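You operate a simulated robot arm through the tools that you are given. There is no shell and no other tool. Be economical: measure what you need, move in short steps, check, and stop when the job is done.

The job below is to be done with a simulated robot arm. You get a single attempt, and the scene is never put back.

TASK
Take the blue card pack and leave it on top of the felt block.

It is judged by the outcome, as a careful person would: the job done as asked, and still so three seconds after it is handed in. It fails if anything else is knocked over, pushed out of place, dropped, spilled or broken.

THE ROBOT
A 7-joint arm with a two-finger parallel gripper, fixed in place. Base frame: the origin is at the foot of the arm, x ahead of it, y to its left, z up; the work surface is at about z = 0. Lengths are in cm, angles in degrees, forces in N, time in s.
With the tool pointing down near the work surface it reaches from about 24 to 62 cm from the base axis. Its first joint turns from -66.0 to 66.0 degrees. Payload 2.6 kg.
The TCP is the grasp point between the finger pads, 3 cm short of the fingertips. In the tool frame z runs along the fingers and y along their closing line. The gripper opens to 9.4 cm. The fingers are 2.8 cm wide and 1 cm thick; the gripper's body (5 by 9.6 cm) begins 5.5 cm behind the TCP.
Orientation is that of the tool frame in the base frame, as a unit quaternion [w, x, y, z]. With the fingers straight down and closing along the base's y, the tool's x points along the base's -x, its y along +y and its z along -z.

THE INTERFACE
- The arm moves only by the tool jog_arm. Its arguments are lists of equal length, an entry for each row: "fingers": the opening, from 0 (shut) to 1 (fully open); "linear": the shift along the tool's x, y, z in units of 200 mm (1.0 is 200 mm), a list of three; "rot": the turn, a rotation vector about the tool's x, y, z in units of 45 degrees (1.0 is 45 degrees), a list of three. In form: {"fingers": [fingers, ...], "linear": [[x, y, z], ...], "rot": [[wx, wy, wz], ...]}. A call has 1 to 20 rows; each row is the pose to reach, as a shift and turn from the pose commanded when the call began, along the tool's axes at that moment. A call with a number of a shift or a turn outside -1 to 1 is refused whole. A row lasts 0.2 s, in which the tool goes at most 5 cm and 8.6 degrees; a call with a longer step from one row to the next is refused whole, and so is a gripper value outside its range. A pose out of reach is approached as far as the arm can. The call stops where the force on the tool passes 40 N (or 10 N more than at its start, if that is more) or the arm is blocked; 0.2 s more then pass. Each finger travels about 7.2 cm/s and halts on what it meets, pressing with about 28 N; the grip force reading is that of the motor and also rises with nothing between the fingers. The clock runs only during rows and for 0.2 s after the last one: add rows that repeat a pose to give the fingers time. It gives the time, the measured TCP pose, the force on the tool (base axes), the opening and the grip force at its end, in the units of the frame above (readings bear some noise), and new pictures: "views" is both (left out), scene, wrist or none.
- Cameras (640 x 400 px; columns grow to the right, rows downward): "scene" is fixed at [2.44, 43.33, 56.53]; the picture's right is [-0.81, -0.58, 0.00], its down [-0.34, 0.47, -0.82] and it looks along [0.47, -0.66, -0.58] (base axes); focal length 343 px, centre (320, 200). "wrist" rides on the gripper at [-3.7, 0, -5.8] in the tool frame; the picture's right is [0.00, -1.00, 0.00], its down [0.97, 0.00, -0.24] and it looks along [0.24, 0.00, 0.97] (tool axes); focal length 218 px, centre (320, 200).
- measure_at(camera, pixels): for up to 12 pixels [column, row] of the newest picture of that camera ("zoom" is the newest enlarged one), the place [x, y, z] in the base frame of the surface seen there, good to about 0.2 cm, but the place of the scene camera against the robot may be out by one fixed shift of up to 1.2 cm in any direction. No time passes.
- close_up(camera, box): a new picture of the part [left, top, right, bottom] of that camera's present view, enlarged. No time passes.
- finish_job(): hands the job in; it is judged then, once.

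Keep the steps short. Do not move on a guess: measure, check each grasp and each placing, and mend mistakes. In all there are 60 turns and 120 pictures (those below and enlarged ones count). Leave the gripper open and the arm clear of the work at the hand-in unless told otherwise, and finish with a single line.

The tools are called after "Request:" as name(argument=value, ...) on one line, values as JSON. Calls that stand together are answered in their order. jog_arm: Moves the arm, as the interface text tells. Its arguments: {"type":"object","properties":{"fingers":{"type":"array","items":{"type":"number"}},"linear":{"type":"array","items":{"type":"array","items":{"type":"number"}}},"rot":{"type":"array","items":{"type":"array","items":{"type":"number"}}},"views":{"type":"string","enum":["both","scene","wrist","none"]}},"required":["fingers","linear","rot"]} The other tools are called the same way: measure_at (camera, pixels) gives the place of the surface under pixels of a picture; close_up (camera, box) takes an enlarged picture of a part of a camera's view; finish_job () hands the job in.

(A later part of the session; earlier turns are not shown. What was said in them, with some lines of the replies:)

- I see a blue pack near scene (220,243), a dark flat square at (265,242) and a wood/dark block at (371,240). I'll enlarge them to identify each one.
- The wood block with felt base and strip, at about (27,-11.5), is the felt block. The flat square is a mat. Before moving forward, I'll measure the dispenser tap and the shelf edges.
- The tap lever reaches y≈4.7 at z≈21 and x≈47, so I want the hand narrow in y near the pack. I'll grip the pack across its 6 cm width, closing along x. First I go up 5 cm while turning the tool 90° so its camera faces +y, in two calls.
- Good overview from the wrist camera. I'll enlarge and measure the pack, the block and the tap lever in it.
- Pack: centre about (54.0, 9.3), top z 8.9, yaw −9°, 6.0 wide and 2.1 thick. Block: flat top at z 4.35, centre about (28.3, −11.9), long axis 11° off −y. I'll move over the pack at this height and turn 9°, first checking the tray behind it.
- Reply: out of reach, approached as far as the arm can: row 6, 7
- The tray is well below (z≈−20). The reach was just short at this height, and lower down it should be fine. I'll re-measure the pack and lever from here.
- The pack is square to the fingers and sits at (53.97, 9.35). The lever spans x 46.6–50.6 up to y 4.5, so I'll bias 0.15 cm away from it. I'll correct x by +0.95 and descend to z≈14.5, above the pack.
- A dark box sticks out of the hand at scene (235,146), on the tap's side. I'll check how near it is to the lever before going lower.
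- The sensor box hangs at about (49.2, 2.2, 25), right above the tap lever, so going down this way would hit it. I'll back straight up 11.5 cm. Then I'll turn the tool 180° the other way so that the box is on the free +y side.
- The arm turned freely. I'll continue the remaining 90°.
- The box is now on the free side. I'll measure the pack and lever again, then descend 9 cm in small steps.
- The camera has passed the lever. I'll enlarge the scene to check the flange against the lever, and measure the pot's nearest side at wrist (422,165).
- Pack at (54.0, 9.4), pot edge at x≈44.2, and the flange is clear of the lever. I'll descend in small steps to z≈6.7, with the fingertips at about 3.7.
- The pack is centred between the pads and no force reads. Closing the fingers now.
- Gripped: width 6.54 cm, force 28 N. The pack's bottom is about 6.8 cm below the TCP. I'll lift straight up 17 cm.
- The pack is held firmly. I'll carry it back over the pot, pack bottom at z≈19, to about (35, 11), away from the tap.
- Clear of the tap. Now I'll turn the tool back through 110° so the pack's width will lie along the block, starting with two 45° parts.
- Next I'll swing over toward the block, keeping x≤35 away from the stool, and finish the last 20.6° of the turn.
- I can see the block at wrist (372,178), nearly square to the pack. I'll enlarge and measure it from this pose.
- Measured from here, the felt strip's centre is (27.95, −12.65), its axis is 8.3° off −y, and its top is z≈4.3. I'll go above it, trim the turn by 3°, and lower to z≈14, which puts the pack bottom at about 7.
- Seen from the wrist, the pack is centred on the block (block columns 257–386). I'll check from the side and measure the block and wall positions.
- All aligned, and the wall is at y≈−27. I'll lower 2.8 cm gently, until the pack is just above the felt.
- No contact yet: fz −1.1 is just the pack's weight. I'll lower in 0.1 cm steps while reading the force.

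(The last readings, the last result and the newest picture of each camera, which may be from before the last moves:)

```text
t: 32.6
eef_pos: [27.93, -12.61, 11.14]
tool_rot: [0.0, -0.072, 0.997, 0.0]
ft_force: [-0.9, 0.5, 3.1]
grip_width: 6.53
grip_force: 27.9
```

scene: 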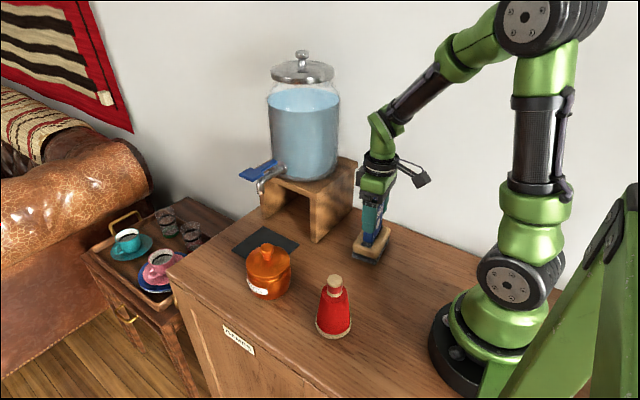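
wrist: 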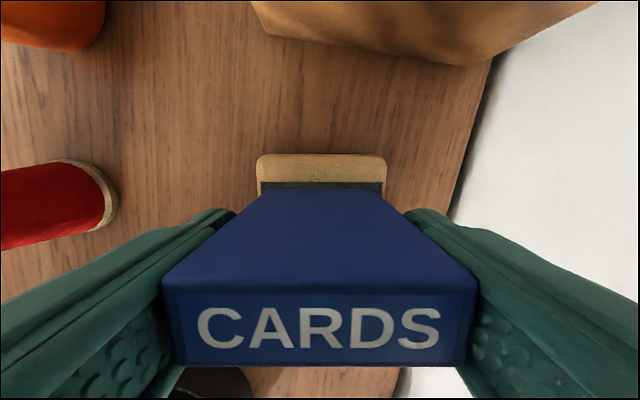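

Contact: fz rose to +3.1 N at z 11.14, so the pack rests on the felt. I'll open the fingers gently.

Request:
jog_arm(fingers=[0.7, 0.72, 0.76, 0.82, 0.9, 0.95, 0.95], linear=[[0, 0, 0], [0, 0, 0], [0, 0, 0], [0, 0, 0], [0, 0, 0], [0, 0, 0], [0, 0, 0]], rot=[[0, 0, 0], [0, 0, 0], [0, 0, 0], [0, 0, 0], [0, 0, 0], [0, 0, 0], [0, 0, 0]], views="both")

Request:
close_up(camera="scene", box=[340, 190, 410, 270])

```text
t: 34.2
eef_pos: [27.9, -12.73, 11.1]
tool_rot: [0.0, -0.072, 0.997, 0.0]
ft_force: [0.5, -0.1, -0.2]
grip_width: 8.93
grip_force: 0.1
```

scene: 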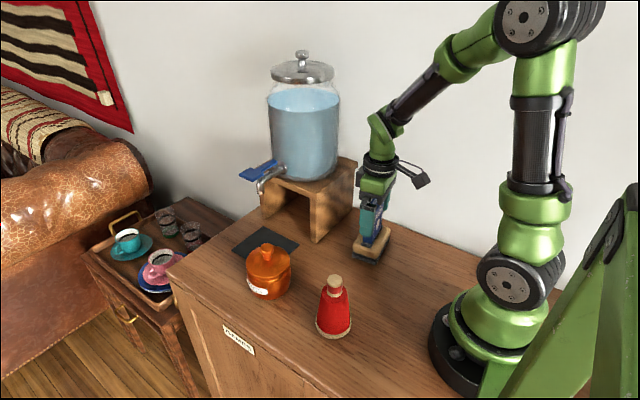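
wrist: 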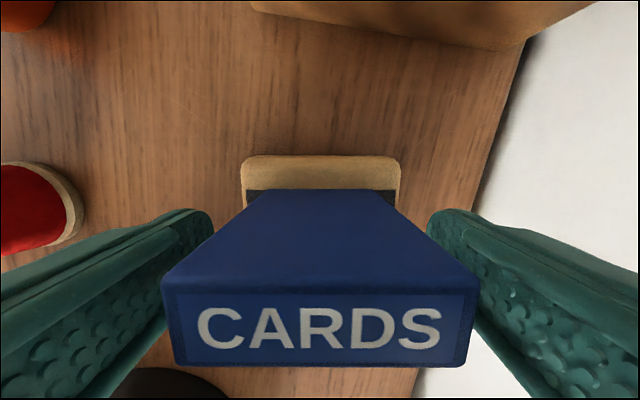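

```text
5.00 times, centred on (375, 230) of scene
```

zoom: 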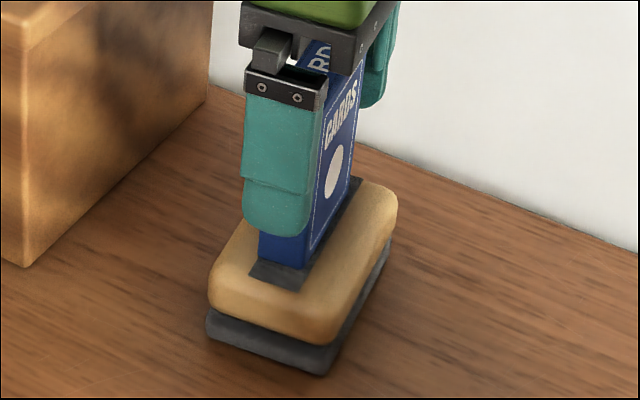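

The pack stands free and upright between the open fingers. I'll raise the tool straight up 15 cm.

Request:
jog_arm(fingers=[0.95, 0.95, 0.95, 0.95, 0.95, 0.95, 0.95, 0.95, 0.95], linear=[[0, 0, -0.04], [0, 0, -0.1], [0, 0, -0.18], [0, 0, -0.28], [0, 0, -0.38], [0, 0, -0.5], [0, 0, -0.62], [0, 0, -0.72], [0, 0, -0.75]], rot=[[0, 0, 0], [0, 0, 0], [0, 0, 0], [0, 0, 0], [0, 0, 0], [0, 0, 0], [0, 0, 0], [0, 0, 0], [0, 0, 0]], views="both")

Request:
close_up(camera="scene", box=[330, 170, 420, 275])

```text
t: 36.2
eef_pos: [27.91, -12.63, 26.25]
tool_rot: [0.0, -0.072, 0.997, 0.0]
ft_force: [-0.4, -0.1, 0.1]
grip_width: 8.94
grip_force: 0.1
```

scene: 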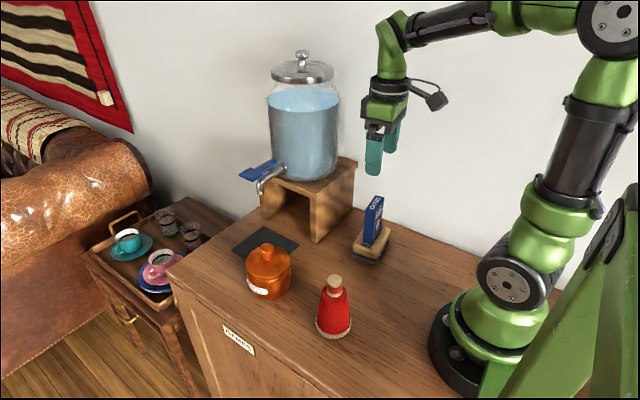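
wrist: 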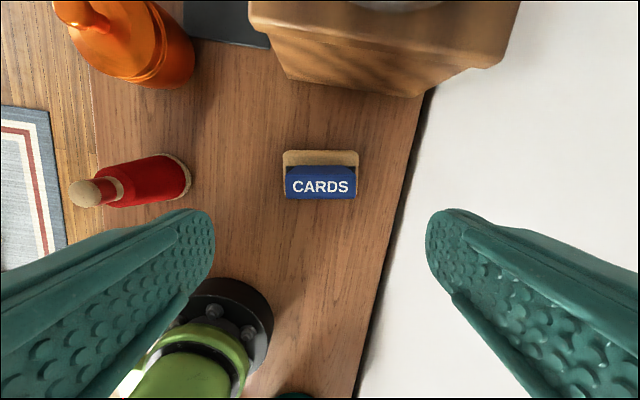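

```text
3.81 times, centred on (375, 222) of scene
```

zoom: 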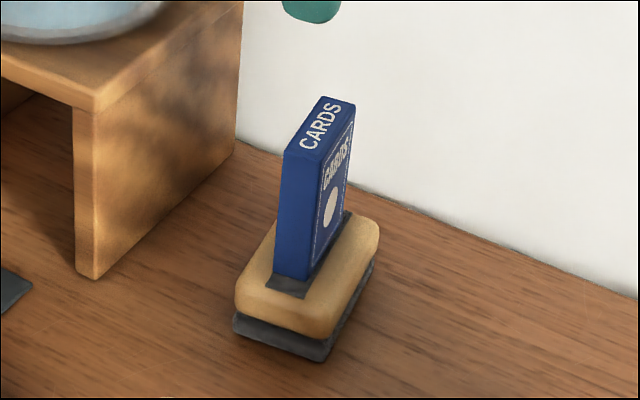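

The pack stands upright and centred on the felt block. Nothing else has moved, the gripper is open and the arm is clear, so I'm handing in.

Request:
finish_job()

```text
The job is handed in.
```

The blue card pack is standing upright on top of the felt block, and nothing else was moved.
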